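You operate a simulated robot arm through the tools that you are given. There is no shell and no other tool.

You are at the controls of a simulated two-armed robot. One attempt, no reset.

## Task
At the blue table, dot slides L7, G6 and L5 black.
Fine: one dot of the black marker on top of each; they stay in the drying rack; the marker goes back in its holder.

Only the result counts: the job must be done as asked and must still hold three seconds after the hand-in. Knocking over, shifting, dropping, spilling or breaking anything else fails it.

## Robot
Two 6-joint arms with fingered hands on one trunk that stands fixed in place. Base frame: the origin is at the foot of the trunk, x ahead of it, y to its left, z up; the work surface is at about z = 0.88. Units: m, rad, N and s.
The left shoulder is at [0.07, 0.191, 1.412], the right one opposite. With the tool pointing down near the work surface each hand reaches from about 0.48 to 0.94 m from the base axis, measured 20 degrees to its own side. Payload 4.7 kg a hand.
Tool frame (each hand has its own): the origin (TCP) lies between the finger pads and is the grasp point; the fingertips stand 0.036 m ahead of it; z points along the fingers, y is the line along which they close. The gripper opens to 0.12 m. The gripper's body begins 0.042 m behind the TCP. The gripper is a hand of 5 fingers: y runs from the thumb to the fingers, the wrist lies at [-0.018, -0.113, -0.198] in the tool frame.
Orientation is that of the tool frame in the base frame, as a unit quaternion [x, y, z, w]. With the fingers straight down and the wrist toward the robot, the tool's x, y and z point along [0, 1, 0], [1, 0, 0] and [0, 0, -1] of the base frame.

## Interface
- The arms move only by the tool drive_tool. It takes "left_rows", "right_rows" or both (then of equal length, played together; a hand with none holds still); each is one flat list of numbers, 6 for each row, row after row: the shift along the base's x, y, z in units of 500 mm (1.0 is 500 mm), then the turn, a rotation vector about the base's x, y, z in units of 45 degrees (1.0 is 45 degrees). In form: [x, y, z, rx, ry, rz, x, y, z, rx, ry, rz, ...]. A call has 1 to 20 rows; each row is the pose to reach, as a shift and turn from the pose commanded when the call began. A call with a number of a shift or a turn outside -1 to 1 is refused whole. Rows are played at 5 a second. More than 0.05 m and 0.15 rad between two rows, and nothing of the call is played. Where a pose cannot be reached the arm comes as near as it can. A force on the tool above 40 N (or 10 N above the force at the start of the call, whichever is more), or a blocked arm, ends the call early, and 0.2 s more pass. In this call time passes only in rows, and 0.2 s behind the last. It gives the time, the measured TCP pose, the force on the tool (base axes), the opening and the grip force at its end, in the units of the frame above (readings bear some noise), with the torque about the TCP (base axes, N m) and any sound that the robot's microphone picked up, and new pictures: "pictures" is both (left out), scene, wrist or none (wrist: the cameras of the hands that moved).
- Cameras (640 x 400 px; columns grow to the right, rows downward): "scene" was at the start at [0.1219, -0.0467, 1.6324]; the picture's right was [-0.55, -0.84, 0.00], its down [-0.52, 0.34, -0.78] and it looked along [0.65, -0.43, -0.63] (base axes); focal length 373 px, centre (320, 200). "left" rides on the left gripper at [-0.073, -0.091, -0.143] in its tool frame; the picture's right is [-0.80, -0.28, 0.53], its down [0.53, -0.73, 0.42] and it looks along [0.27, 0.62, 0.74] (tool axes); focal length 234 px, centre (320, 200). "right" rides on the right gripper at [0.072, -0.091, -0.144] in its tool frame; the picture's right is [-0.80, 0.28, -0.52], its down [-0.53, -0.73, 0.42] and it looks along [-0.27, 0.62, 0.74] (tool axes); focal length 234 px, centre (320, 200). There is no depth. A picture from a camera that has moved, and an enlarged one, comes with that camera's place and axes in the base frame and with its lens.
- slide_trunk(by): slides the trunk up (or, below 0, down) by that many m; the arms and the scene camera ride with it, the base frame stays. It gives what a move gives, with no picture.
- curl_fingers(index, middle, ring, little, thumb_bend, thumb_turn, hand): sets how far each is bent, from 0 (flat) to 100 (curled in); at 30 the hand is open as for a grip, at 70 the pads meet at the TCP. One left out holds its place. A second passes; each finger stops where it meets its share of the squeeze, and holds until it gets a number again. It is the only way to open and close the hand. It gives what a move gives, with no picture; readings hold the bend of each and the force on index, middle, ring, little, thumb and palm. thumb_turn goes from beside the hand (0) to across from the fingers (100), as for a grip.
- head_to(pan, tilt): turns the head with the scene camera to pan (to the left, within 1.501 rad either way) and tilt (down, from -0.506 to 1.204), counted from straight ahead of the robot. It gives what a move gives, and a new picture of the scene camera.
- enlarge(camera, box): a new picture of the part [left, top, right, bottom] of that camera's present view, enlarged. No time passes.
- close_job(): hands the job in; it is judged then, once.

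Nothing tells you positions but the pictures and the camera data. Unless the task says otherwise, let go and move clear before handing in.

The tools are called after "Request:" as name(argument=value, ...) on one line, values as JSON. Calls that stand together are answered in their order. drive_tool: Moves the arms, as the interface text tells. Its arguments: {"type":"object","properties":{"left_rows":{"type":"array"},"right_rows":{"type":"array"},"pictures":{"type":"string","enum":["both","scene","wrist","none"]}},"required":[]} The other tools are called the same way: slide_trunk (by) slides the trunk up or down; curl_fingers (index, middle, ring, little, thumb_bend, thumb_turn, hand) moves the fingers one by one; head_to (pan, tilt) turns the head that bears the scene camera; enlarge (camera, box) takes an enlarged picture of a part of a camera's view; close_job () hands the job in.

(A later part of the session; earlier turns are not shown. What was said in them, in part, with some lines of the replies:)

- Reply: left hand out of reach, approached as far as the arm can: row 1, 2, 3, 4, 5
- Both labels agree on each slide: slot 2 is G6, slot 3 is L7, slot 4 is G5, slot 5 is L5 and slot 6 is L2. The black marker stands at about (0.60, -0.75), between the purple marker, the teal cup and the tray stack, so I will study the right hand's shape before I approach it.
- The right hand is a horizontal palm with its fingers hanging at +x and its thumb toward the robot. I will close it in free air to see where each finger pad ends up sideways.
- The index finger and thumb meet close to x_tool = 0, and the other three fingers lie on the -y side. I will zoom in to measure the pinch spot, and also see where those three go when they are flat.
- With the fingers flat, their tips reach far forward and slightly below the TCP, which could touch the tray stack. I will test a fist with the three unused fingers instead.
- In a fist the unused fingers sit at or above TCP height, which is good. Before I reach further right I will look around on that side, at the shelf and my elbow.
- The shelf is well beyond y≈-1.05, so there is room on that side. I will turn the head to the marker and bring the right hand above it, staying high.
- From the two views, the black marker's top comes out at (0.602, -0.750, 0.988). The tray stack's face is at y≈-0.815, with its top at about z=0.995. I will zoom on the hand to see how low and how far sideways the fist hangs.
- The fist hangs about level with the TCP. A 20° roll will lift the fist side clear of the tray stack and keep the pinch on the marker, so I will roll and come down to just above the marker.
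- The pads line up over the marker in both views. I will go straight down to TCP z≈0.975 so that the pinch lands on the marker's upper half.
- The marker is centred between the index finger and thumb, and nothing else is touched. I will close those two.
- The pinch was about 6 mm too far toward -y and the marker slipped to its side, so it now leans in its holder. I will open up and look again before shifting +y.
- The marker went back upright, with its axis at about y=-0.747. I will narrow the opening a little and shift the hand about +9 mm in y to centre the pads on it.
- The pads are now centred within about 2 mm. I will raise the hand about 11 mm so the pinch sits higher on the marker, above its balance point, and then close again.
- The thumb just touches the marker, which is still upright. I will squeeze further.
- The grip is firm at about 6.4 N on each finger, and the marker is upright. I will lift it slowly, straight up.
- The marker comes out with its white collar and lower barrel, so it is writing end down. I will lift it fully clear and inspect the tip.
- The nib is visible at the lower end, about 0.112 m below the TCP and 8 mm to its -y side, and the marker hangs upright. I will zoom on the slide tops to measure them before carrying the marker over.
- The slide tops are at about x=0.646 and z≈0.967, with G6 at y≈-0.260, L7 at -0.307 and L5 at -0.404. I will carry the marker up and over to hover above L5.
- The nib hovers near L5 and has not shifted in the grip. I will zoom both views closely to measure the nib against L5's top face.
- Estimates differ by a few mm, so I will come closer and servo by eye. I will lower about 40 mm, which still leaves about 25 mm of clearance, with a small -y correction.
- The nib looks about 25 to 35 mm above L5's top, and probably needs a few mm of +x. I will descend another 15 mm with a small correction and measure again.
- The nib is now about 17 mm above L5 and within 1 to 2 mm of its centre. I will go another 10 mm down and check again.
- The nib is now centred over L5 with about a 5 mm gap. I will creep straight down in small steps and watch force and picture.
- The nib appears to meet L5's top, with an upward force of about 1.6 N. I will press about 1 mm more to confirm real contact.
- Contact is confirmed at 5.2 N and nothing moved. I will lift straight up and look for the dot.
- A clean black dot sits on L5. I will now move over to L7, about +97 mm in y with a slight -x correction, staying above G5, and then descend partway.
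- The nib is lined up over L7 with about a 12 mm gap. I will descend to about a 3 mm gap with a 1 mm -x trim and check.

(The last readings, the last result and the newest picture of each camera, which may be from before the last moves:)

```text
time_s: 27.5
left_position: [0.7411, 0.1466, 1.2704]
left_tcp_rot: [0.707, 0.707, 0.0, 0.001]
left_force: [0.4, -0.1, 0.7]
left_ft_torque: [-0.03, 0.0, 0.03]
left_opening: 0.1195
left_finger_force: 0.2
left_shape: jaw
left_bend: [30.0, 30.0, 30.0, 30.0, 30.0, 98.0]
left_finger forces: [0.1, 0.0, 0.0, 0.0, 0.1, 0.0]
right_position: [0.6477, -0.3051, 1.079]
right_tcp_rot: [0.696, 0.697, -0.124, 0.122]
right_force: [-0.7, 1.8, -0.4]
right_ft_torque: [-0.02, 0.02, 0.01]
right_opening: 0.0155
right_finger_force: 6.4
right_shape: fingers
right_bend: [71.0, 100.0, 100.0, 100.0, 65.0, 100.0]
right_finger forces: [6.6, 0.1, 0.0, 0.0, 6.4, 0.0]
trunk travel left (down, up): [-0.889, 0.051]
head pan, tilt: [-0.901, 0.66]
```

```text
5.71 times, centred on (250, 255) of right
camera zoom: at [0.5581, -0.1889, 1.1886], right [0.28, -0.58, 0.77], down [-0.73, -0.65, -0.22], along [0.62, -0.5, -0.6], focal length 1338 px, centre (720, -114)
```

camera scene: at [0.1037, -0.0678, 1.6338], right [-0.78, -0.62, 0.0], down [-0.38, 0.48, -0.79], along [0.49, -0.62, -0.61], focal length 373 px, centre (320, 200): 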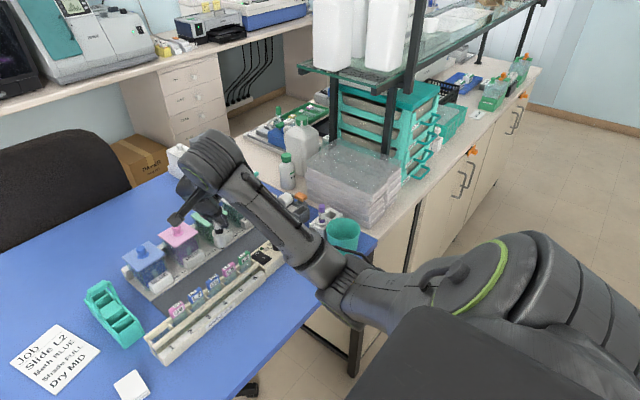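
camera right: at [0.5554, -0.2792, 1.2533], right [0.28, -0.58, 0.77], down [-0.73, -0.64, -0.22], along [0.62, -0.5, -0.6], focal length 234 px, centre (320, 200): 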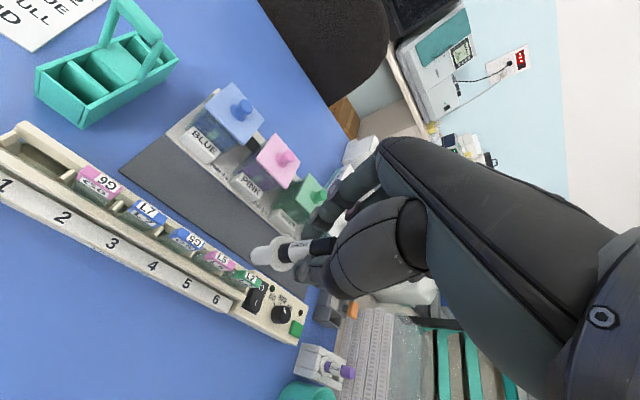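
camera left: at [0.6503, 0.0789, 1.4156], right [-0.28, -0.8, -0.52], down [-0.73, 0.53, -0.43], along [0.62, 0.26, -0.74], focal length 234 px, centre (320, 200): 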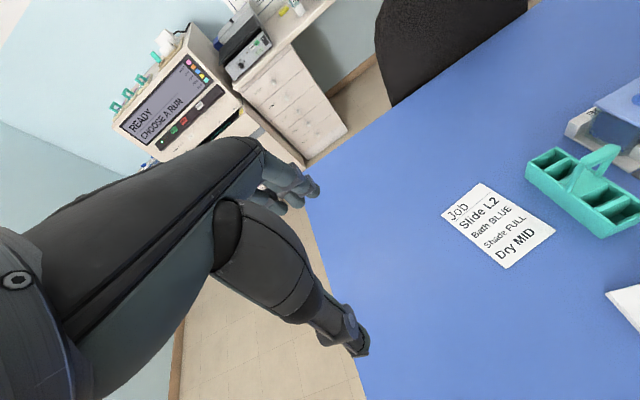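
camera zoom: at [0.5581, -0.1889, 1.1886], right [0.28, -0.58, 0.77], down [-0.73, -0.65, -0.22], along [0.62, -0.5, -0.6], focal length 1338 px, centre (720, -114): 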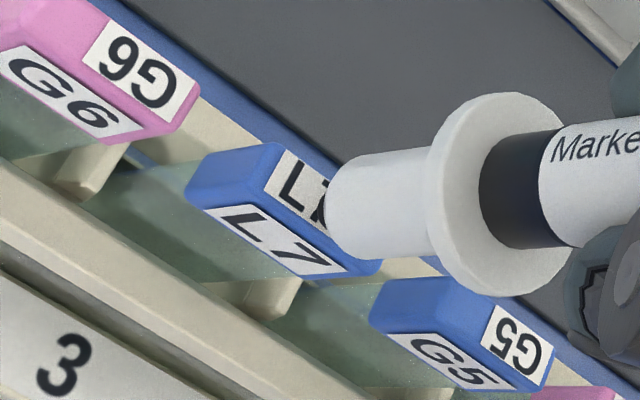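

The gap is about 3 mm, and the nib would land about 1 to 2 mm toward the front of L7. I will trim +1 mm in x and creep down to touch.

Request:
drive_tool(right_rows=[0.002, 0, 0, 0, 0, 0, 0.002, 0, -0.003, 0, 0, 0, 0.002, 0, -0.006, 0, 0, 0], pictures="none")

Request:
enlarge(camera="scene", box=[193, 270, 223, 300])

```text
time_s: 28.3
left_position: [0.7411, 0.1476, 1.2717]
left_tcp_rot: [0.708, 0.706, 0.0, 0.002]
left_force: [0.4, -0.8, -0.7]
left_ft_torque: [0.02, -0.03, 0.01]
left_opening: 0.1195
left_finger_force: 0.0
left_shape: jaw
left_bend: [30.0, 30.0, 30.0, 30.0, 30.0, 98.0]
left_finger forces: [0.1, 0.1, 0.0, 0.0, 0.0, 0.0]
right_position: [0.6498, -0.3056, 1.0777]
right_tcp_rot: [0.697, 0.696, -0.123, 0.123]
right_force: [0.1, -0.4, 0.4]
right_ft_torque: [0.02, 0.01, 0.01]
right_opening: 0.0155
right_finger_force: 6.3
right_shape: fingers
right_bend: [71.0, 100.0, 100.0, 100.0, 65.0, 100.0]
right_finger forces: [6.4, 0.0, 0.0, 0.0, 6.5, 0.1]
trunk travel left (down, up): [-0.889, 0.051]
head pan, tilt: [-0.901, 0.66]
```

```text
13.33 times, centred on (208, 285) of scene
camera zoom: at [0.1037, -0.0674, 1.6338], right [-0.78, -0.62, 0.0], down [-0.38, 0.48, -0.79], along [0.49, -0.62, -0.61], focal length 4975 px, centre (1813, -933)
```

zoom: 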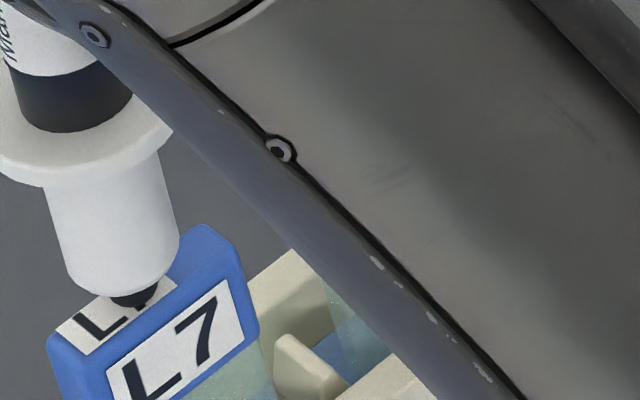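

No contact yet, so I will creep down another 1.5 mm.

Request:
drive_tool(right_rows=[0, 0, -0.003, 0, 0, 0], pictures="none")

Request:
enlarge(camera="scene", box=[193, 270, 223, 300])

```text
time_s: 28.7
left_position: [0.7402, 0.1476, 1.2722]
left_tcp_rot: [0.708, 0.707, 0.0, 0.002]
left_force: [-0.7, 0.0, 0.4]
left_ft_torque: [0.0, 0.0, 0.0]
left_opening: 0.1197
left_finger_force: 0.0
left_shape: jaw
left_bend: [30.0, 30.0, 30.0, 30.0, 30.0, 98.0]
left_finger forces: [0.0, 0.0, 0.1, 0.0, 0.0, 0.0]
right_position: [0.6492, -0.3046, 1.0761]
right_tcp_rot: [0.697, 0.696, -0.123, 0.123]
right_force: [0.4, -0.7, 2.0]
right_ft_torque: [-0.04, -0.01, -0.01]
right_opening: 0.0156
right_finger_force: 6.4
right_shape: fingers
right_bend: [71.0, 100.0, 100.0, 100.0, 65.0, 100.0]
right_finger forces: [6.6, 0.0, 0.1, 0.0, 6.4, 0.0]
trunk travel left (down, up): [-0.889, 0.051]
head pan, tilt: [-0.901, 0.66]
```

```text
13.33 times, centred on (208, 285) of scene
camera zoom: at [0.1034, -0.0671, 1.6339], right [-0.78, -0.62, 0.0], down [-0.38, 0.48, -0.79], along [0.49, -0.62, -0.61], focal length 4975 px, centre (1813, -933)
```

zoom: 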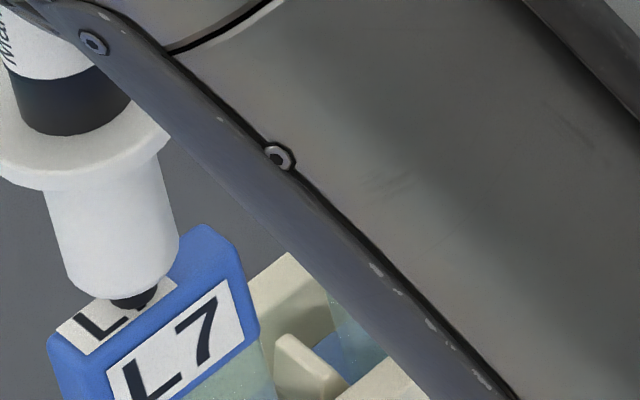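

There is about 2 N, so the nib is touching. I will press 1 mm more to make sure, as I did on L5, and then lift.

Request:
drive_tool(right_rows=[0, 0, -0.002, 0, 0, 0], pictures="none")

```text
time_s: 29.1
left_position: [0.7405, 0.1474, 1.2725]
left_tcp_rot: [0.708, 0.706, 0.001, 0.002]
left_force: [0.6, -0.2, -0.3]
left_ft_torque: [-0.05, 0.03, -0.02]
left_opening: 0.1196
left_finger_force: 0.1
left_shape: jaw
left_bend: [30.0, 30.0, 30.0, 30.0, 30.0, 98.0]
left_finger forces: [0.0, 0.1, 0.0, 0.1, 0.0, 0.1]
right_position: [0.6485, -0.3048, 1.0754]
right_tcp_rot: [0.697, 0.696, -0.123, 0.122]
right_force: [0.7, -0.9, 5.4]
right_ft_torque: [-0.04, 0.01, 0.01]
right_opening: 0.0155
right_finger_force: 6.6
right_shape: fingers
right_bend: [71.0, 100.0, 100.0, 100.0, 65.0, 100.0]
right_finger forces: [7.0, 0.0, 0.0, 0.1, 6.7, 0.1]
trunk travel left (down, up): [-0.889, 0.051]
head pan, tilt: [-0.901, 0.66]
```

The contact on L7 reads 5.4 N. I will lift straight up and check the dot.

Request:
drive_tool(right_rows=[0, 0, 0.006, 0, 0, 0, 0, 0, 0.03, 0, 0, 0, 0, 0, 0.08, 0, 0, 0], pictures="none")

Request:
enlarge(camera="scene", box=[170, 260, 230, 320])

Request:
enlarge(camera="right", box=[190, 215, 290, 305])

```text
time_s: 29.9
left_position: [0.7422, 0.1475, 1.2718]
left_tcp_rot: [0.708, 0.706, 0.001, 0.002]
left_force: [0.7, 0.1, -0.1]
left_ft_torque: [-0.03, 0.0, -0.01]
left_opening: 0.1194
left_finger_force: 0.1
left_shape: jaw
left_bend: [30.0, 30.0, 30.0, 30.0, 30.0, 98.0]
left_finger forces: [0.0, 0.0, 0.0, 0.1, 0.0, 0.0]
right_position: [0.6507, -0.3035, 1.1137]
right_tcp_rot: [0.696, 0.697, -0.123, 0.122]
right_force: [-0.2, 0.2, 0.1]
right_ft_torque: [0.02, 0.01, -0.02]
right_opening: 0.0158
right_finger_force: 6.7
right_shape: fingers
right_bend: [71.0, 100.0, 100.0, 100.0, 65.0, 100.0]
right_finger forces: [6.6, 0.1, 0.0, 0.0, 6.5, 0.0]
trunk travel left (down, up): [-0.889, 0.051]
head pan, tilt: [-0.901, 0.66]
```

```text
6.67 times, centred on (200, 290) of scene
camera zoom: at [0.1037, -0.067, 1.6338], right [-0.78, -0.62, 0.0], down [-0.38, 0.48, -0.79], along [0.49, -0.62, -0.61], focal length 2488 px, centre (1120, -400)
```

zoom: 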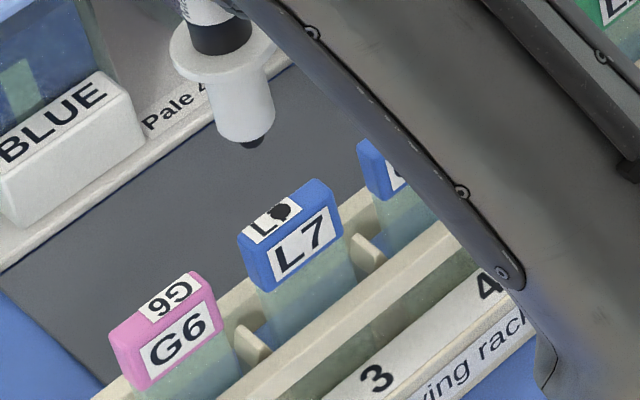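

```text
4.44 times, centred on (240, 260) of right
camera zoom: at [0.5602, -0.1875, 1.2225], right [0.28, -0.58, 0.77], down [-0.73, -0.65, -0.22], along [0.62, -0.5, -0.6], focal length 1041 px, centre (676, -67)
```

zoom: 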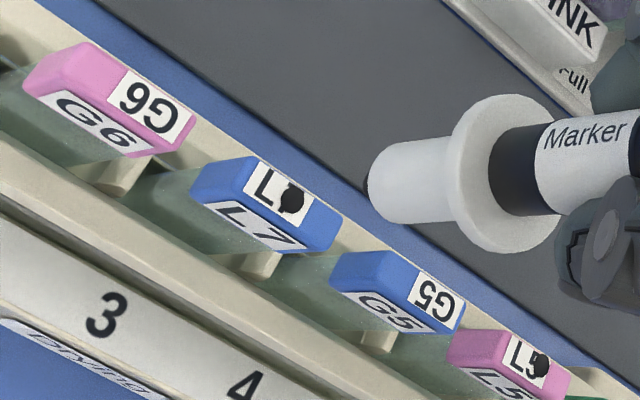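

L7 has a clean dot in the middle of its top. Next is G6, about +48 mm in y, descending partway.

Request:
drive_tool(right_rows=[0, 0.03, 0, 0, 0, 0, 0, 0.07, 0, 0, 0, 0, 0, 0.096, 0, 0, 0, 0, 0, 0.096, -0.03, 0, 0, 0, 0, 0.096, -0.054, 0, 0, 0], pictures="none")

Request:
enlarge(camera="scene", box=[160, 265, 210, 315])

Request:
enlarge(camera="right", box=[215, 220, 285, 290])

```text
time_s: 31.1
left_position: [0.7415, 0.1459, 1.2715]
left_tcp_rot: [0.708, 0.706, 0.0, 0.003]
left_force: [-0.4, 0.9, 1.0]
left_ft_torque: [-0.03, 0.02, 0.04]
left_opening: 0.1197
left_finger_force: 0.2
left_shape: jaw
left_bend: [30.0, 30.0, 30.0, 30.0, 30.0, 98.0]
left_finger forces: [0.0, 0.1, 0.1, 0.1, 0.0, 0.0]
right_position: [0.6508, -0.2576, 1.0882]
right_tcp_rot: [0.696, 0.697, -0.123, 0.122]
right_force: [0.2, 0.0, -0.5]
right_ft_torque: [0.02, 0.02, 0.01]
right_opening: 0.0156
right_finger_force: 6.4
right_shape: fingers
right_bend: [71.0, 100.0, 100.0, 100.0, 65.0, 100.0]
right_finger forces: [6.5, 0.0, 0.0, 0.1, 6.5, 0.0]
trunk travel left (down, up): [-0.889, 0.051]
head pan, tilt: [-0.901, 0.66]
```

```text
8.00 times, centred on (185, 290) of scene
camera zoom: at [0.1037, -0.0672, 1.6339], right [-0.78, -0.62, 0.0], down [-0.38, 0.48, -0.79], along [0.49, -0.62, -0.61], focal length 2985 px, centre (1400, -520)
```

zoom: 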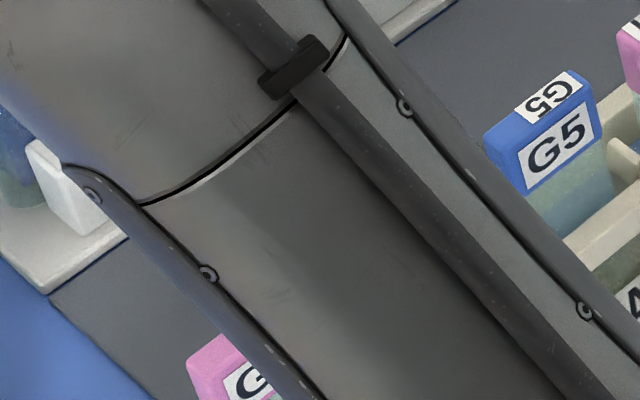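

```text
5.71 times, centred on (250, 255) of right
camera zoom: at [0.5607, -0.1411, 1.1967], right [0.28, -0.58, 0.77], down [-0.73, -0.64, -0.22], along [0.62, -0.5, -0.6], focal length 1338 px, centre (720, -114)
```

zoom: 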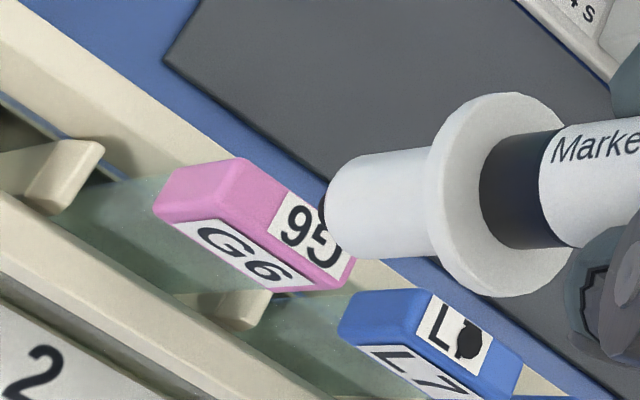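

The forearm hides G6 from the scene camera, but the wrist camera shows the nib landing near G6's centre, about 1 to 1.5 mm toward the back. I will trim -1 mm in x and descend to a small gap.

Request:
drive_tool(right_rows=[-0.002, 0, -0.01, 0, 0, 0, -0.002, 0, -0.019, 0, 0, 0], pictures="none")

Request:
enlarge(camera="right", box=[215, 220, 285, 290])

Request:
enlarge(camera="scene", box=[160, 265, 210, 315])

```text
time_s: 31.7
left_position: [0.7412, 0.1469, 1.2725]
left_tcp_rot: [0.707, 0.707, 0.001, 0.001]
left_force: [-0.7, -0.2, -0.1]
left_ft_torque: [0.02, -0.03, -0.01]
left_opening: 0.1193
left_finger_force: 0.0
left_shape: jaw
left_bend: [30.0, 30.0, 30.0, 30.0, 30.0, 98.0]
left_finger forces: [0.1, 0.0, 0.0, 0.1, 0.1, 0.0]
right_position: [0.6474, -0.257, 1.0781]
right_tcp_rot: [0.697, 0.696, -0.122, 0.123]
right_force: [0.0, 0.1, 0.3]
right_ft_torque: [-0.01, 0.0, -0.01]
right_opening: 0.0157
right_finger_force: 6.6
right_shape: fingers
right_bend: [71.0, 100.0, 100.0, 100.0, 65.0, 100.0]
right_finger forces: [6.7, 0.0, 0.0, 0.0, 6.5, 0.1]
trunk travel left (down, up): [-0.889, 0.051]
head pan, tilt: [-0.901, 0.66]
```

```text
5.71 times, centred on (250, 255) of right
camera zoom: at [0.5582, -0.1414, 1.1867], right [0.28, -0.58, 0.77], down [-0.73, -0.65, -0.22], along [0.62, -0.5, -0.6], focal length 1338 px, centre (720, -114)
```

zoom: 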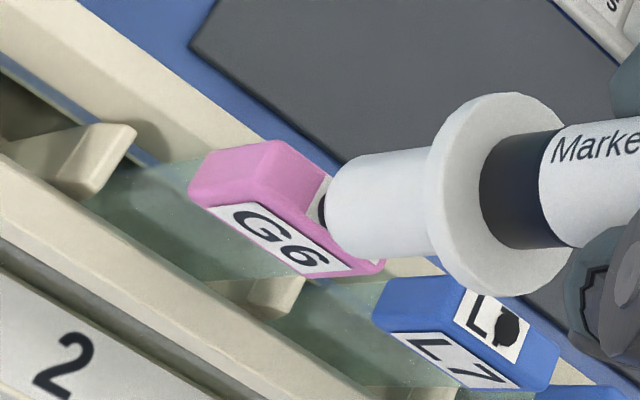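

```text
8.00 times, centred on (185, 290) of scene
camera zoom: at [0.1037, -0.0672, 1.6339], right [-0.78, -0.62, 0.0], down [-0.38, 0.48, -0.79], along [0.49, -0.62, -0.61], focal length 2985 px, centre (1400, -520)
```

zoom: 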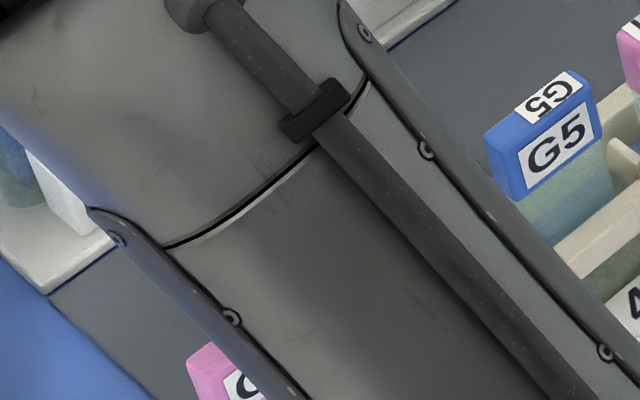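

The nib sits over G6's centre with about a 2.5 mm gap. I will creep down to touch.

Request:
drive_tool(right_rows=[0.001, 0, -0.002, 0, 0, 0, 0.001, 0, -0.005, 0, 0, 0], pictures="none")

Request:
enlarge(camera="right", box=[215, 220, 285, 290])

```text
time_s: 32.3
left_position: [0.7411, 0.1478, 1.2731]
left_tcp_rot: [0.707, 0.707, 0.001, 0.003]
left_force: [0.8, 0.2, 0.0]
left_ft_torque: [-0.02, -0.02, 0.01]
left_opening: 0.1195
left_finger_force: 0.1
left_shape: jaw
left_bend: [30.0, 30.0, 30.0, 30.0, 30.0, 98.0]
left_finger forces: [0.0, 0.1, 0.0, 0.0, 0.0, 0.0]
right_position: [0.6479, -0.2566, 1.0764]
right_tcp_rot: [0.696, 0.697, -0.123, 0.122]
right_force: [0.1, -0.3, 2.2]
right_ft_torque: [0.0, -0.01, 0.0]
right_opening: 0.0154
right_finger_force: 6.5
right_shape: fingers
right_bend: [71.0, 100.0, 100.0, 100.0, 65.0, 100.0]
right_finger forces: [6.7, 0.0, 0.0, 0.0, 6.7, 0.0]
trunk travel left (down, up): [-0.889, 0.051]
head pan, tilt: [-0.901, 0.66]
```

```text
5.71 times, centred on (250, 255) of right
camera zoom: at [0.5584, -0.1412, 1.1847], right [0.28, -0.58, 0.77], down [-0.73, -0.65, -0.22], along [0.62, -0.5, -0.6], focal length 1338 px, centre (720, -114)
```

zoom: 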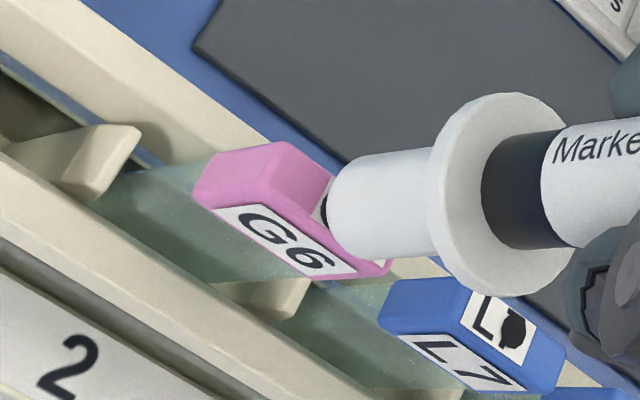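

The nib touches G6 with 2.2 N. I will press 1 mm more to confirm, as on the others.

Request:
drive_tool(right_rows=[0, 0, -0.002, 0, 0, 0], pictures="none")

```text
time_s: 32.7
left_position: [0.7394, 0.1468, 1.2721]
left_tcp_rot: [0.708, 0.707, 0.001, 0.003]
left_force: [-0.3, -0.7, -0.4]
left_ft_torque: [-0.01, 0.0, -0.02]
left_opening: 0.1196
left_finger_force: 0.1
left_shape: jaw
left_bend: [30.0, 30.0, 30.0, 30.0, 30.0, 98.0]
left_finger forces: [0.0, 0.0, 0.1, 0.1, 0.1, 0.0]
right_position: [0.6479, -0.2579, 1.0748]
right_tcp_rot: [0.696, 0.697, -0.123, 0.123]
right_force: [0.3, -0.2, 5.7]
right_ft_torque: [-0.08, 0.0, -0.03]
right_opening: 0.0156
right_finger_force: 7.0
right_shape: fingers
right_bend: [71.0, 100.0, 100.0, 100.0, 65.0, 100.0]
right_finger forces: [7.1, 0.0, 0.0, 0.0, 6.8, 0.0]
trunk travel left (down, up): [-0.889, 0.051]
head pan, tilt: [-0.901, 0.66]
```

The contact on G6 reads 5.7 N. I will lift straight up and check the dot.

Request:
drive_tool(right_rows=[0, 0, 0.006, 0, 0, 0, 0, 0, 0.03, 0, 0, 0, 0, 0, 0.08, 0, 0, 0, 0, 0, 0.13, 0, 0, 0], pictures="both")

Request:
enlarge(camera="right", box=[190, 200, 290, 305])

```text
time_s: 33.7
left_position: [0.7419, 0.1475, 1.2717]
left_tcp_rot: [0.707, 0.707, 0.001, 0.002]
left_force: [-0.3, 0.6, -0.4]
left_ft_torque: [-0.01, 0.01, 0.01]
left_opening: 0.1196
left_finger_force: 0.0
left_shape: jaw
left_bend: [30.0, 30.0, 30.0, 30.0, 30.0, 98.0]
left_finger forces: [0.0, 0.0, 0.0, 0.1, 0.0, 0.0]
right_position: [0.6482, -0.259, 1.1393]
right_tcp_rot: [0.697, 0.696, -0.123, 0.123]
right_force: [0.1, 0.1, -0.3]
right_ft_torque: [0.0, 0.04, -0.06]
right_opening: 0.0155
right_finger_force: 5.9
right_shape: fingers
right_bend: [71.0, 100.0, 100.0, 100.0, 65.0, 100.0]
right_finger forces: [6.5, 0.0, 0.1, 0.0, 6.6, 0.0]
trunk travel left (down, up): [-0.889, 0.051]
head pan, tilt: [-0.901, 0.66]
camera scene: at [0.1041, -0.0674, 1.6337], right [-0.78, -0.62, 0.0], down [-0.38, 0.48, -0.79], along [0.49, -0.62, -0.61], focal length 373 px, centre (320, 200)
camera right: at [0.5588, -0.1429, 1.2492], right [0.28, -0.58, 0.77], down [-0.73, -0.65, -0.22], along [0.62, -0.5, -0.6], focal length 234 px, centre (320, 200)
```

scene: 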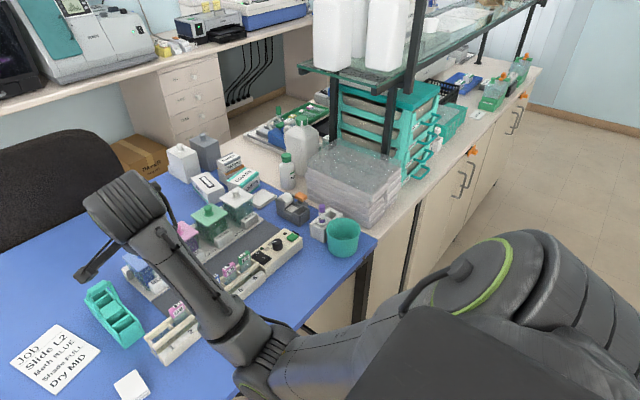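
right: 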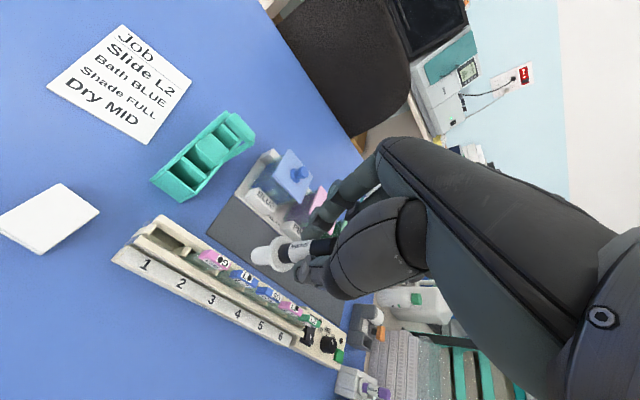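

```text
3.81 times, centred on (240, 252) of right
camera zoom: at [0.5588, -0.1429, 1.2492], right [0.28, -0.58, 0.77], down [-0.73, -0.65, -0.22], along [0.62, -0.5, -0.6], focal length 892 px, centre (625, 0)
```

zoom: 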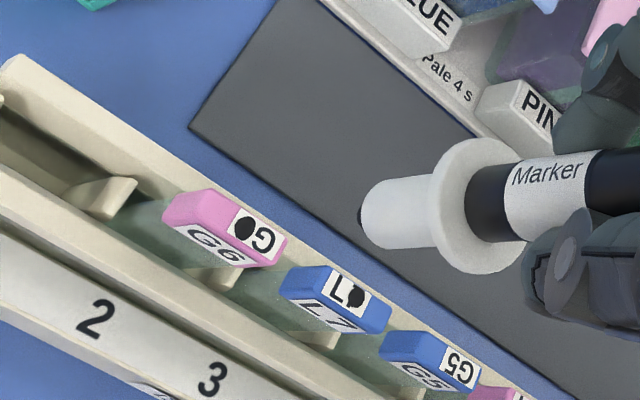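

All three dots are on and the marker has not slipped in the grip. Now I will retrace the path back to hover over the holder's empty slot.

Request:
drive_tool(right_rows=[-0.0029, -0.029, 0.01, 0, 0, 0, -0.0086, -0.0871, 0.02, 0, 0, 0, -0.0162, -0.1645, 0.02, 0, 0, 0, -0.0238, -0.2419, 0.02, 0, 0, 0, -0.0314, -0.3192, 0.02, 0, 0, 0, -0.039, -0.3966, 0.02, 0, 0, 0, -0.0466, -0.474, 0.02, 0, 0, 0, -0.0542, -0.5514, 0.02, 0, 0, 0, -0.0618, -0.6288, 0.02, 0, 0, 0, -0.0694, -0.7062, 0.02, 0, 0, 0, -0.077, -0.7836, 0.02, 0, 0, 0, -0.0846, -0.861, 0.02, 0, 0, 0, -0.0903, -0.919, 0.02, 0, 0, 0, -0.0936, -0.953, 0.02, 0, 0, 0, -0.095, -0.9674, 0.02, 0, 0, 0, -0.095, -0.9674, 0.02, 0, 0, 0], pictures="both")

Request:
enlarge(camera="scene", box=[300, 140, 370, 250])

Request:
enlarge(camera="right", box=[180, 180, 340, 310])

```text
time_s: 37.1
left_position: [0.7418, 0.1474, 1.2723]
left_tcp_rot: [0.708, 0.706, 0.0, 0.002]
left_force: [-0.3, 0.5, 0.3]
left_ft_torque: [-0.01, 0.01, -0.03]
left_opening: 0.1195
left_finger_force: 0.0
left_shape: jaw
left_bend: [30.0, 30.0, 30.0, 30.0, 30.0, 98.0]
left_finger forces: [0.0, 0.0, 0.0, 0.0, 0.0, 0.0]
right_position: [0.6028, -0.7429, 1.1475]
right_tcp_rot: [0.696, 0.697, -0.123, 0.122]
right_force: [0.1, -0.3, -0.1]
right_ft_torque: [-0.03, 0.0, 0.01]
right_opening: 0.0154
right_finger_force: 6.0
right_shape: fingers
right_bend: [71.0, 100.0, 100.0, 100.0, 65.0, 100.0]
right_finger forces: [6.3, 0.0, 0.1, 0.0, 6.1, 0.0]
trunk travel left (down, up): [-0.889, 0.051]
head pan, tilt: [-0.901, 0.66]
camera scene: at [0.1038, -0.0675, 1.6338], right [-0.78, -0.62, 0.0], down [-0.38, 0.48, -0.79], along [0.49, -0.62, -0.61], focal length 373 px, centre (320, 200)
camera right: at [0.5124, -0.6266, 1.2569], right [0.28, -0.58, 0.77], down [-0.73, -0.65, -0.22], along [0.62, -0.5, -0.6], focal length 234 px, centre (320, 200)
```

scene: 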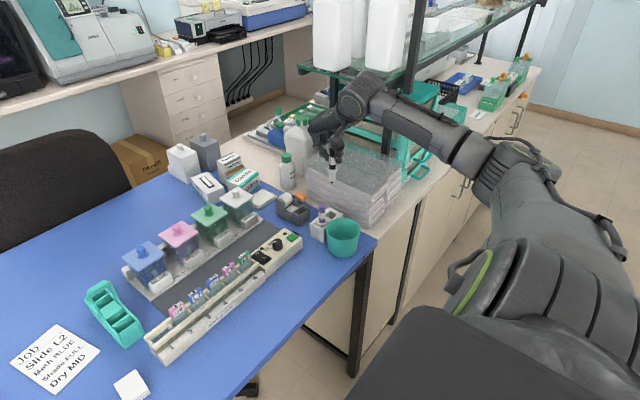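
right: 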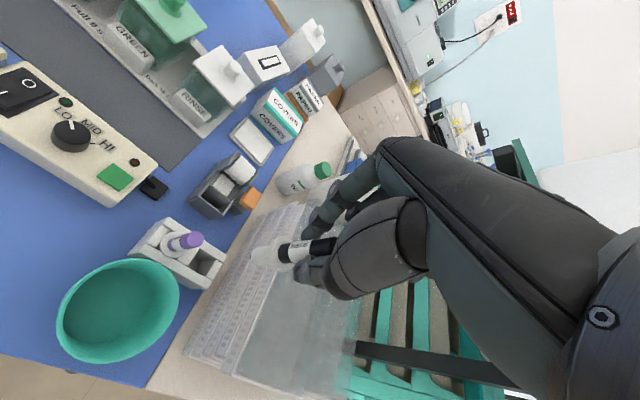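

```text
3.64 times, centred on (335, 195) of scene
camera zoom: at [0.1038, -0.0675, 1.6338], right [-0.78, -0.62, 0.0], down [-0.38, 0.48, -0.79], along [0.49, -0.62, -0.61], focal length 1357 px, centre (266, 218)
```

zoom: 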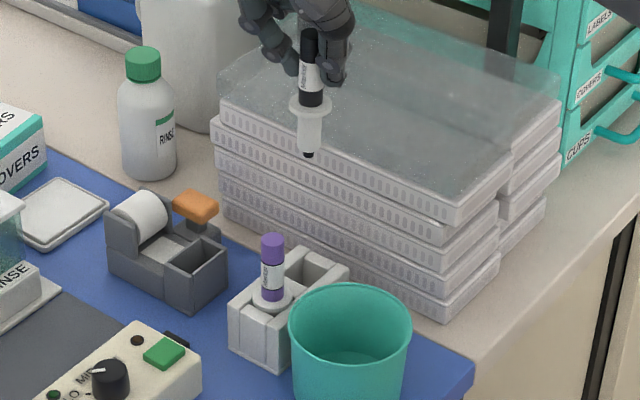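

```text
3.08 times, centred on (260, 245) of right
camera zoom: at [0.5124, -0.6266, 1.2569], right [0.28, -0.58, 0.77], down [-0.73, -0.65, -0.22], along [0.62, -0.5, -0.6], focal length 720 px, centre (505, 62)
```

zoom: 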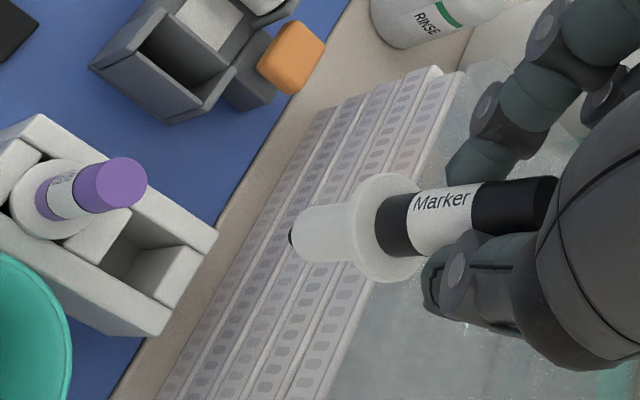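

The hand is back on the original line above the slot. I will lower until the nib is just above the slot opening, then check alignment.

Request:
drive_tool(right_rows=[0, 0, -0.04, 0, 0, 0, 0, 0, -0.09, 0, 0, 0, 0, 0, -0.14, 0, 0, 0, 0, 0, -0.185, 0, 0, 0, 0, 0, -0.205, 0, 0, 0], pictures="none")

Request:
enlarge(camera="scene", box=[305, 180, 365, 240])

Request:
enlarge(camera="right", box=[200, 200, 320, 300])

```text
time_s: 38.3
left_position: [0.7414, 0.1468, 1.2716]
left_tcp_rot: [0.708, 0.707, 0.001, 0.002]
left_force: [0.8, 0.1, -0.1]
left_ft_torque: [0.03, 0.02, -0.01]
left_opening: 0.1198
left_finger_force: 0.1
left_shape: jaw
left_bend: [30.0, 30.0, 30.0, 30.0, 30.0, 98.0]
left_finger forces: [0.1, 0.0, 0.0, 0.0, 0.1, 0.0]
right_position: [0.6022, -0.7436, 1.047]
right_tcp_rot: [0.696, 0.696, -0.124, 0.123]
right_force: [-0.3, 0.5, -0.1]
right_ft_torque: [-0.03, 0.0, -0.05]
right_opening: 0.0158
right_finger_force: 6.3
right_shape: fingers
right_bend: [71.0, 100.0, 100.0, 100.0, 65.0, 100.0]
right_finger forces: [6.3, 0.0, 0.1, 0.1, 6.2, 0.0]
trunk travel left (down, up): [-0.889, 0.051]
head pan, tilt: [-0.901, 0.66]
```

```text
6.67 times, centred on (335, 210) of scene
camera zoom: at [0.1039, -0.0677, 1.6338], right [-0.78, -0.62, 0.0], down [-0.38, 0.48, -0.79], along [0.49, -0.62, -0.61], focal length 2488 px, centre (220, 133)
```

zoom: 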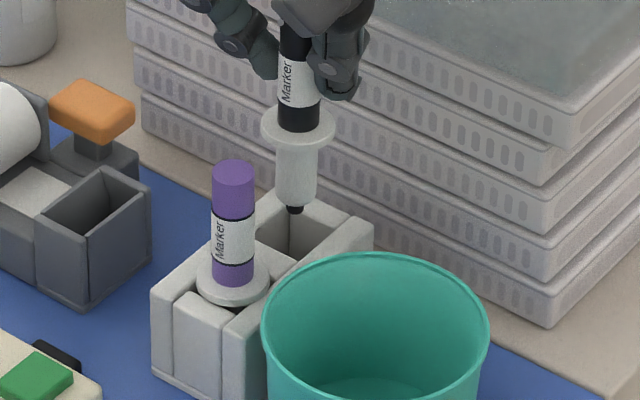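

```text
4.00 times, centred on (260, 250) of right
camera zoom: at [0.5119, -0.6262, 1.1556], right [0.28, -0.58, 0.77], down [-0.73, -0.65, -0.22], along [0.62, -0.5, -0.6], focal length 937 px, centre (560, 0)
```

zoom: 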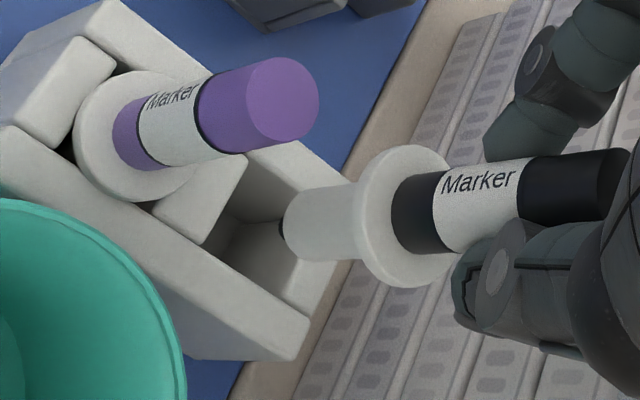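

The nib is right over the slot opening, on the same line it came out of. I will lower it gently back in, stopping about 1 mm above the original seat.

Request:
drive_tool(right_rows=[0, 0.001, -0.02, 0, 0, 0, 0, 0.001, -0.04, 0, 0, 0, 0, 0.001, -0.06, 0, 0, 0, 0, 0.001, -0.08, 0, 0, 0, 0, 0.001, -0.1, 0, 0, 0, 0, 0.001, -0.112, 0, 0, 0], pictures="none")

Request:
enlarge(camera="scene", box=[305, 170, 365, 240])

Request:
enlarge(camera="right", box=[220, 180, 340, 290])

```text
time_s: 39.7
left_position: [0.7414, 0.1469, 1.2717]
left_tcp_rot: [0.708, 0.707, 0.0, 0.002]
left_force: [0.5, -0.7, -0.4]
left_ft_torque: [-0.02, 0.03, 0.02]
left_opening: 0.1196
left_finger_force: 0.1
left_shape: jaw
left_bend: [30.0, 30.0, 30.0, 30.0, 30.0, 98.0]
left_finger forces: [0.0, 0.0, 0.0, 0.0, 0.1, 0.0]
right_position: [0.6025, -0.7409, 0.991]
right_tcp_rot: [0.697, 0.696, -0.123, 0.123]
right_force: [-0.1, -0.4, 0.3]
right_ft_torque: [0.0, 0.02, -0.02]
right_opening: 0.0155
right_finger_force: 6.5
right_shape: fingers
right_bend: [71.0, 100.0, 100.0, 100.0, 65.0, 100.0]
right_finger forces: [6.3, 0.0, 0.0, 0.0, 6.2, 0.0]
trunk travel left (down, up): [-0.889, 0.051]
head pan, tilt: [-0.901, 0.66]
```

```text
5.71 times, centred on (335, 205) of scene
camera zoom: at [0.1038, -0.0675, 1.6338], right [-0.78, -0.62, 0.0], down [-0.38, 0.48, -0.79], along [0.49, -0.62, -0.61], focal length 2132 px, centre (234, 171)
```

zoom: 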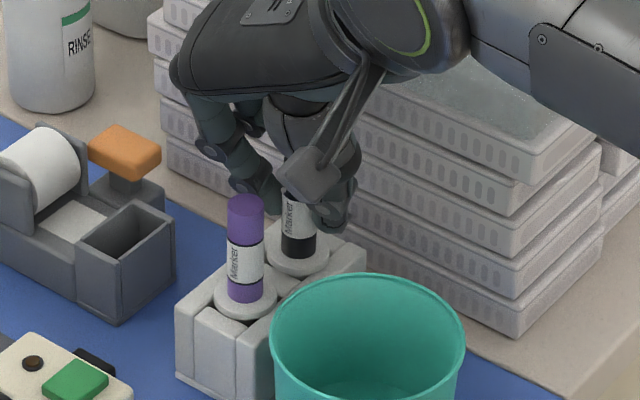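

```text
3.64 times, centred on (280, 235) of right
camera zoom: at [0.5116, -0.6253, 1.0997], right [0.28, -0.58, 0.77], down [-0.73, -0.65, -0.22], along [0.62, -0.5, -0.6], focal length 852 px, centre (466, 73)
```

zoom: 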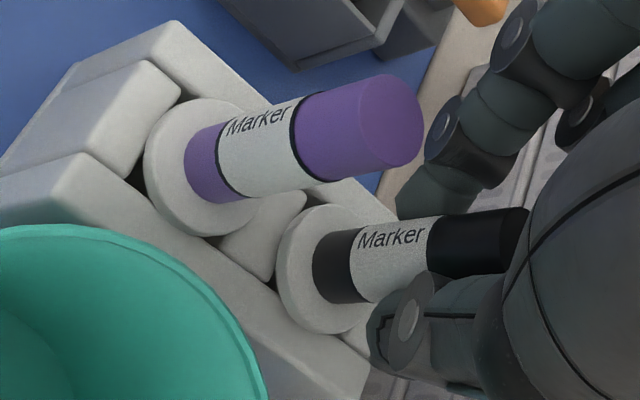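

The marker is back in the slot with its collar about 2 mm above seating. I will lower the last bit.

Request:
drive_tool(right_rows=[0, 0, -0.002, 0, 0, 0, 0, 0, -0.005, 0, 0, 0], pictures="none")

Request:
enlarge(camera="right", box=[220, 180, 340, 290])

```text
time_s: 40.3
left_position: [0.7418, 0.1464, 1.2716]
left_tcp_rot: [0.707, 0.707, 0.0, 0.001]
left_force: [-0.7, 0.4, -0.3]
left_ft_torque: [0.01, -0.01, 0.01]
left_opening: 0.1197
left_finger_force: 0.0
left_shape: jaw
left_bend: [30.0, 30.0, 30.0, 30.0, 30.0, 98.0]
left_finger forces: [0.0, 0.0, 0.1, 0.1, 0.0, 0.1]
right_position: [0.6025, -0.7416, 0.9882]
right_tcp_rot: [0.696, 0.696, -0.124, 0.122]
right_force: [0.5, -0.6, 0.2]
right_ft_torque: [0.02, 0.03, -0.01]
right_opening: 0.0153
right_finger_force: 5.8
right_shape: fingers
right_bend: [71.0, 100.0, 100.0, 100.0, 65.0, 100.0]
right_finger forces: [6.3, 0.0, 0.1, 0.1, 6.2, 0.0]
trunk travel left (down, up): [-0.889, 0.051]
head pan, tilt: [-0.901, 0.66]
```

```text
3.64 times, centred on (280, 235) of right
camera zoom: at [0.5118, -0.6249, 1.0973], right [0.28, -0.58, 0.77], down [-0.73, -0.65, -0.22], along [0.62, -0.5, -0.6], focal length 852 px, centre (466, 73)
```

zoom: 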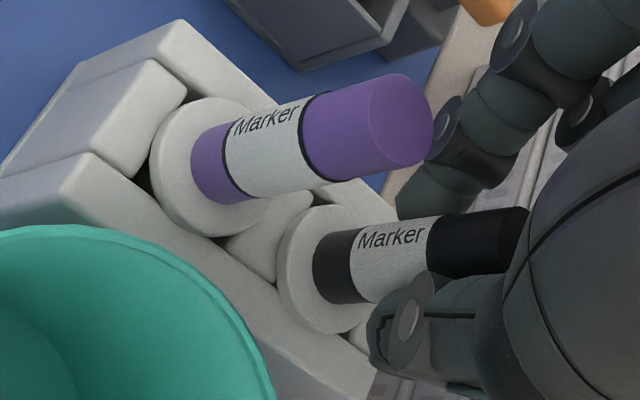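

There is still no seating force, so I will go down another millimetre or two.

Request:
drive_tool(right_rows=[0, 0, -0.002, 0, 0, 0], pictures="none")

Request:
drive_tool(right_rows=[0, 0, -0.002, 0, 0, 0], pictures="none")

```text
time_s: 40.7
left_position: [0.74, 0.1486, 1.2725]
left_tcp_rot: [0.708, 0.706, 0.001, 0.002]
left_force: [-0.2, 0.6, 0.8]
left_ft_torque: [0.0, 0.0, 0.01]
left_opening: 0.1196
left_finger_force: 0.0
left_shape: jaw
left_bend: [30.0, 30.0, 30.0, 30.0, 30.0, 98.0]
left_finger forces: [0.0, 0.0, 0.0, 0.0, 0.1, 0.1]
right_position: [0.6028, -0.7401, 0.9873]
right_tcp_rot: [0.697, 0.696, -0.123, 0.123]
right_force: [-0.3, 0.8, 3.7]
right_ft_torque: [-0.01, 0.03, -0.01]
right_opening: 0.0154
right_finger_force: 6.7
right_shape: fingers
right_bend: [71.0, 100.0, 100.0, 100.0, 65.0, 100.0]
right_finger forces: [6.3, 0.1, 0.0, 0.1, 6.6, 0.0]
trunk travel left (down, up): [-0.889, 0.051]
head pan, tilt: [-0.901, 0.66]
```

```text
time_s: 41.1
left_position: [0.7398, 0.1474, 1.2728]
left_tcp_rot: [0.707, 0.707, 0.0, 0.002]
left_force: [0.9, 1.2, -0.5]
left_ft_torque: [0.0, 0.05, 0.01]
left_opening: 0.1194
left_finger_force: 0.1
left_shape: jaw
left_bend: [30.0, 30.0, 30.0, 30.0, 30.0, 98.0]
left_finger forces: [0.1, 0.0, 0.0, 0.1, 0.1, 0.0]
right_position: [0.6008, -0.7403, 0.9873]
right_tcp_rot: [0.697, 0.696, -0.123, 0.122]
right_force: [0.6, -0.4, 4.1]
right_ft_torque: [-0.04, 0.0, -0.02]
right_opening: 0.0154
right_finger_force: 6.5
right_shape: fingers
right_bend: [71.0, 100.0, 100.0, 100.0, 65.0, 100.0]
right_finger forces: [6.7, 0.1, 0.0, 0.0, 6.7, 0.0]
trunk travel left (down, up): [-0.889, 0.051]
head pan, tilt: [-0.901, 0.66]
```

The marker is seated at about 4 N. I will back off 1 mm and release.

Request:
drive_tool(right_rows=[0, 0, 0.002, 0, 0, 0], pictures="none")

Request:
curl_fingers(hand="right", index=58, thumb_bend=58)

Request:
enlarge(camera="scene", box=[305, 170, 365, 240])

Request:
enlarge(camera="right", box=[220, 180, 340, 290])

```text
time_s: 41.5
left_position: [0.74, 0.1473, 1.2713]
left_tcp_rot: [0.708, 0.706, 0.0, 0.002]
left_force: [-0.3, -0.7, 1.3]
left_ft_torque: [0.01, -0.01, -0.01]
left_opening: 0.1195
left_finger_force: 0.1
left_shape: jaw
left_bend: [30.0, 30.0, 30.0, 30.0, 30.0, 98.0]
left_finger forces: [0.1, 0.0, 0.1, 0.0, 0.1, 0.0]
right_position: [0.602, -0.7408, 0.9878]
right_tcp_rot: [0.696, 0.697, -0.122, 0.123]
right_force: [1.1, 0.6, 5.3]
right_ft_torque: [0.01, 0.01, -0.02]
right_opening: 0.0153
right_finger_force: 6.9
right_shape: fingers
right_bend: [71.0, 100.0, 100.0, 100.0, 65.0, 100.0]
right_finger forces: [6.8, 0.0, 0.0, 0.0, 6.7, 0.1]
trunk travel left (down, up): [-0.889, 0.051]
head pan, tilt: [-0.901, 0.66]
```

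```text
time_s: 42.5
left_position: [0.7417, 0.1457, 1.2718]
left_tcp_rot: [0.708, 0.706, 0.001, 0.002]
left_force: [0.7, -0.3, 0.8]
left_ft_torque: [0.01, -0.03, 0.0]
left_opening: 0.1198
left_finger_force: 0.1
left_shape: jaw
left_bend: [30.0, 30.0, 30.0, 30.0, 30.0, 98.0]
left_finger forces: [0.0, 0.0, 0.0, 0.0, 0.0, 0.0]
right_position: [0.6019, -0.7414, 0.9857]
right_tcp_rot: [0.696, 0.697, -0.123, 0.121]
right_force: [-0.3, 0.2, 0.0]
right_ft_torque: [-0.02, 0.01, -0.01]
right_opening: 0.0416
right_finger_force: 0.1
right_shape: fingers
right_bend: [57.0, 100.0, 100.0, 100.0, 57.0, 99.0]
right_finger forces: [0.0, 0.1, 0.1, 0.1, 0.0, 0.0]
trunk travel left (down, up): [-0.889, 0.051]
head pan, tilt: [-0.901, 0.66]
```

```text
5.71 times, centred on (335, 205) of scene
camera zoom: at [0.1038, -0.0676, 1.6338], right [-0.78, -0.62, 0.0], down [-0.38, 0.48, -0.79], along [0.49, -0.62, -0.61], focal length 2132 px, centre (234, 171)
```

zoom: 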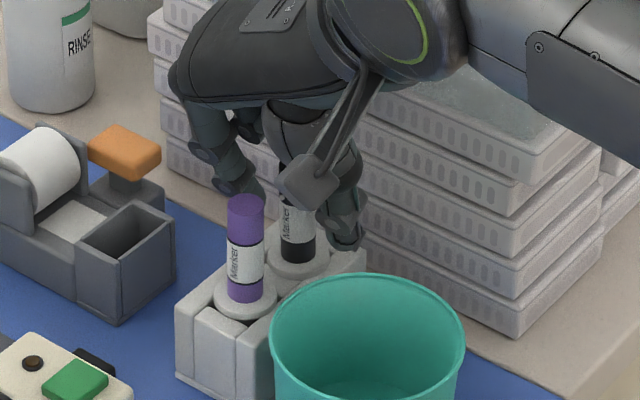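

```text
3.64 times, centred on (280, 235) of right
camera zoom: at [0.512, -0.625, 1.0956], right [0.28, -0.58, 0.77], down [-0.73, -0.65, -0.22], along [0.62, -0.5, -0.6], focal length 852 px, centre (466, 73)
```

zoom: 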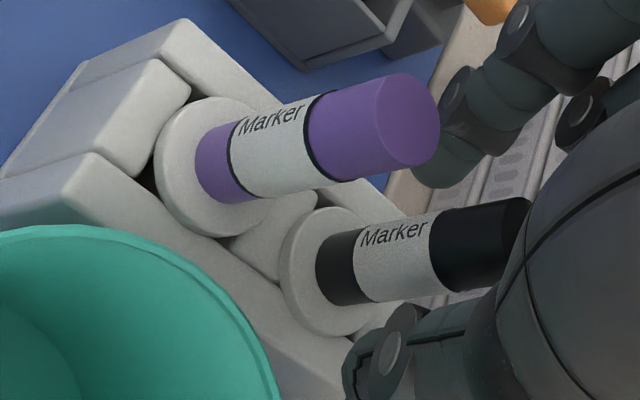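

The marker stands upright and seated, and the fingers are clear of it. I will retreat straight up and then inspect everything.

Request:
drive_tool(right_rows=[0, 0, 0.03, 0, 0, 0, 0, 0, 0.08, 0, 0, 0, 0, 0, 0.14, 0, 0, 0, 0, 0, 0.2, 0, 0, 0, 0, 0, 0.26, 0, 0, 0, 0, 0, 0.32, 0, 0, 0], pictures="both")

Request:
enlarge(camera="scene", box=[300, 180, 380, 260])

Request:
enlarge(camera="scene", box=[150, 230, 270, 340])

Request:
enlarge(camera="right", box=[100, 180, 320, 350])

```text
time_s: 43.9
left_position: [0.7414, 0.1476, 1.2727]
left_tcp_rot: [0.708, 0.707, 0.001, 0.001]
left_force: [-0.3, 0.4, -0.6]
left_ft_torque: [0.02, -0.02, -0.01]
left_opening: 0.1194
left_finger_force: 0.0
left_shape: jaw
left_bend: [30.0, 30.0, 30.0, 30.0, 30.0, 98.0]
left_finger forces: [0.1, 0.0, 0.0, 0.0, 0.0, 0.0]
right_position: [0.6009, -0.7409, 1.1472]
right_tcp_rot: [0.696, 0.697, -0.123, 0.122]
right_force: [-0.5, -0.2, -0.2]
right_ft_torque: [-0.01, -0.01, -0.01]
right_opening: 0.0415
right_finger_force: 0.1
right_shape: fingers
right_bend: [57.0, 100.0, 100.0, 100.0, 57.0, 99.0]
right_finger forces: [0.1, 0.0, 0.0, 0.0, 0.0, 0.1]
trunk travel left (down, up): [-0.889, 0.051]
head pan, tilt: [-0.901, 0.66]
camera scene: at [0.1033, -0.0667, 1.6338], right [-0.78, -0.62, 0.0], down [-0.38, 0.48, -0.79], along [0.49, -0.62, -0.61], focal length 373 px, centre (320, 200)
camera right: at [0.5115, -0.624, 1.2561], right [0.28, -0.58, 0.77], down [-0.73, -0.64, -0.22], along [0.62, -0.5, -0.6], focal length 234 px, centre (320, 200)
```

scene: 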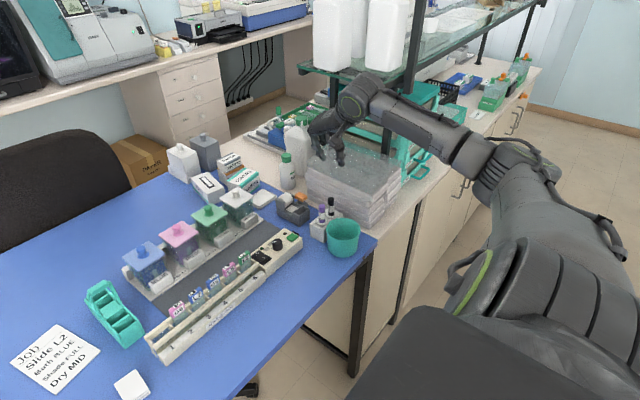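
right: 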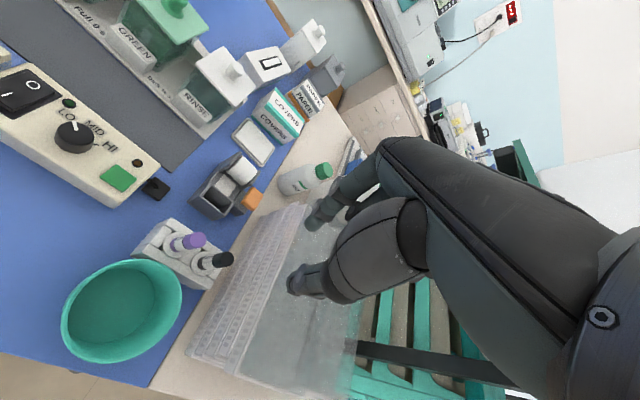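

```text
5.00 times, centred on (340, 220) of scene
camera zoom: at [0.1033, -0.0667, 1.6338], right [-0.78, -0.62, 0.0], down [-0.38, 0.48, -0.79], along [0.49, -0.62, -0.61], focal length 1866 px, centre (220, 100)
```

zoom: 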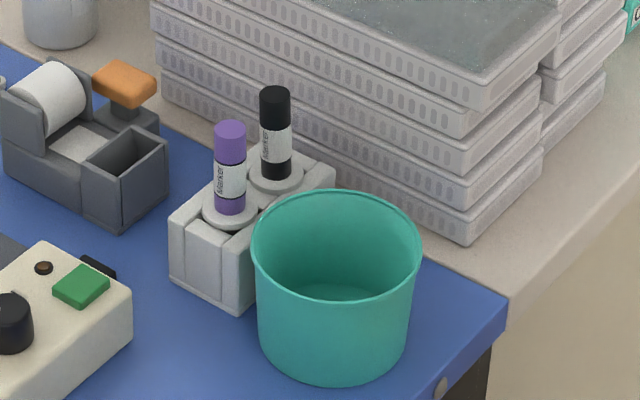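

```text
3.64 times, centred on (210, 285) of scene
camera zoom: at [0.1033, -0.0667, 1.6338], right [-0.78, -0.62, 0.0], down [-0.38, 0.48, -0.79], along [0.49, -0.62, -0.61], focal length 1357 px, centre (720, -109)
```

zoom: 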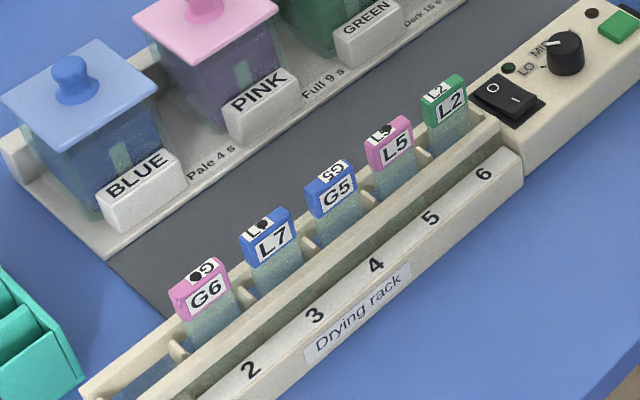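

```text
2.35 times, centred on (210, 265) of right
camera zoom: at [0.5115, -0.624, 1.2561], right [0.28, -0.58, 0.77], down [-0.73, -0.64, -0.22], along [0.62, -0.5, -0.6], focal length 551 px, centre (579, 47)
```

zoom: 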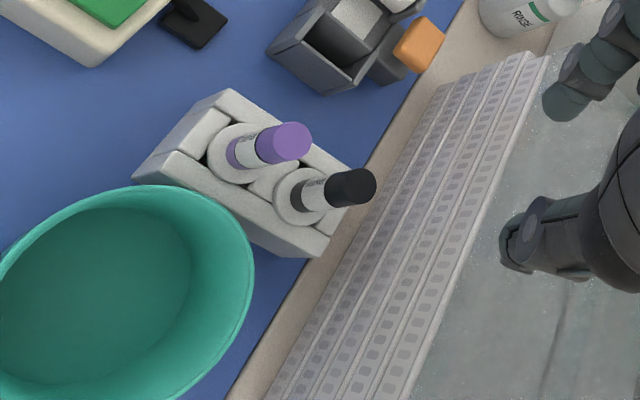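

The marker is back upright in its holder beside the purple one, and nothing else looks disturbed. I will make one last close check of the three dots.

Request:
enlarge(camera="scene", box=[160, 240, 260, 325])

Request:
enlarge(camera="scene", box=[215, 245, 265, 285])

Request:
enlarge(camera="scene", box=[162, 280, 212, 320])

```text
4.71 times, centred on (210, 282) of scene
camera zoom: at [0.1033, -0.0667, 1.6338], right [-0.78, -0.62, 0.0], down [-0.38, 0.48, -0.79], along [0.49, -0.62, -0.61], focal length 1756 px, centre (838, -188)
```

zoom: 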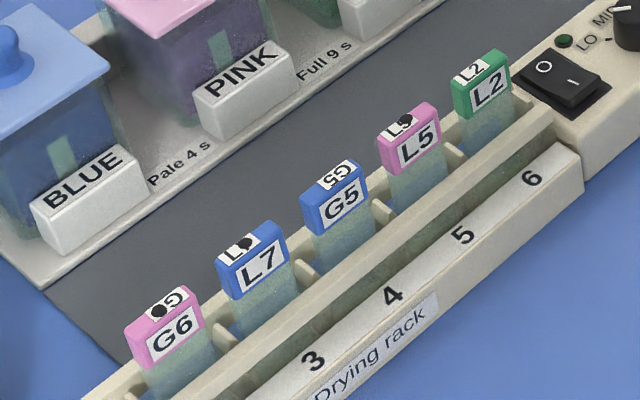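

```text
10.00 times, centred on (240, 265) of scene
camera zoom: at [0.1033, -0.0667, 1.6338], right [-0.78, -0.62, 0.0], down [-0.38, 0.48, -0.79], along [0.49, -0.62, -0.61], focal length 3732 px, centre (1120, -450)
```

zoom: 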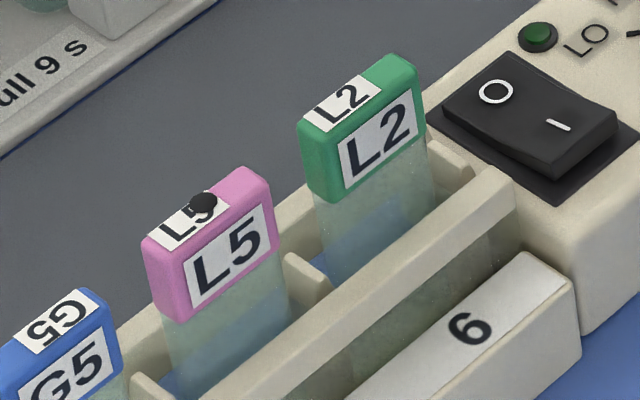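

```text
10.00 times, centred on (187, 300) of scene
camera zoom: at [0.1033, -0.0667, 1.6338], right [-0.78, -0.62, 0.0], down [-0.38, 0.48, -0.79], along [0.49, -0.62, -0.61], focal length 3732 px, centre (1650, -800)
```

zoom: 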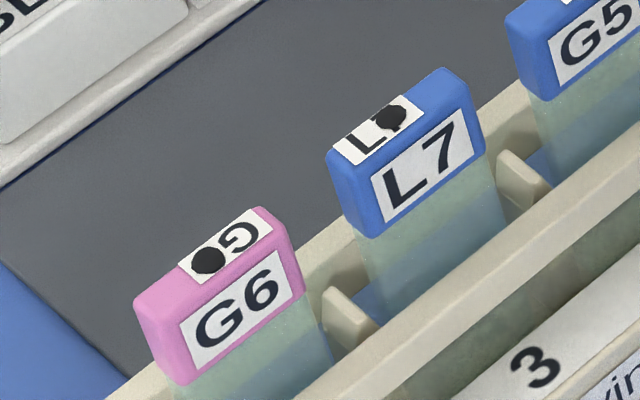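

L7, G6 and L5 each have one black dot on top and are still in their rack slots. The black marker is back upright in its holder, and the hand is clear, so I am handing the job in.

Request:
close_job()

```text
The job is handed in.
```

Slides L7, G6 and L5 each have one black dot on top and are still in their slots in the drying rack. The black marker is back upright in its holder, and the job is handed in.

- **L5's dot:** it sits about 2 mm behind the middle of the top, close to the back edge. The dots on L7 and G6 are close to the centre.
- **Marker pickup:** my first pinch slipped, so the marker leaned in its holder for a moment. It stood upright again once I opened the fingers, and the second grip held until I put it back.

The last close-up pictures showed nothing else moved or knocked over.
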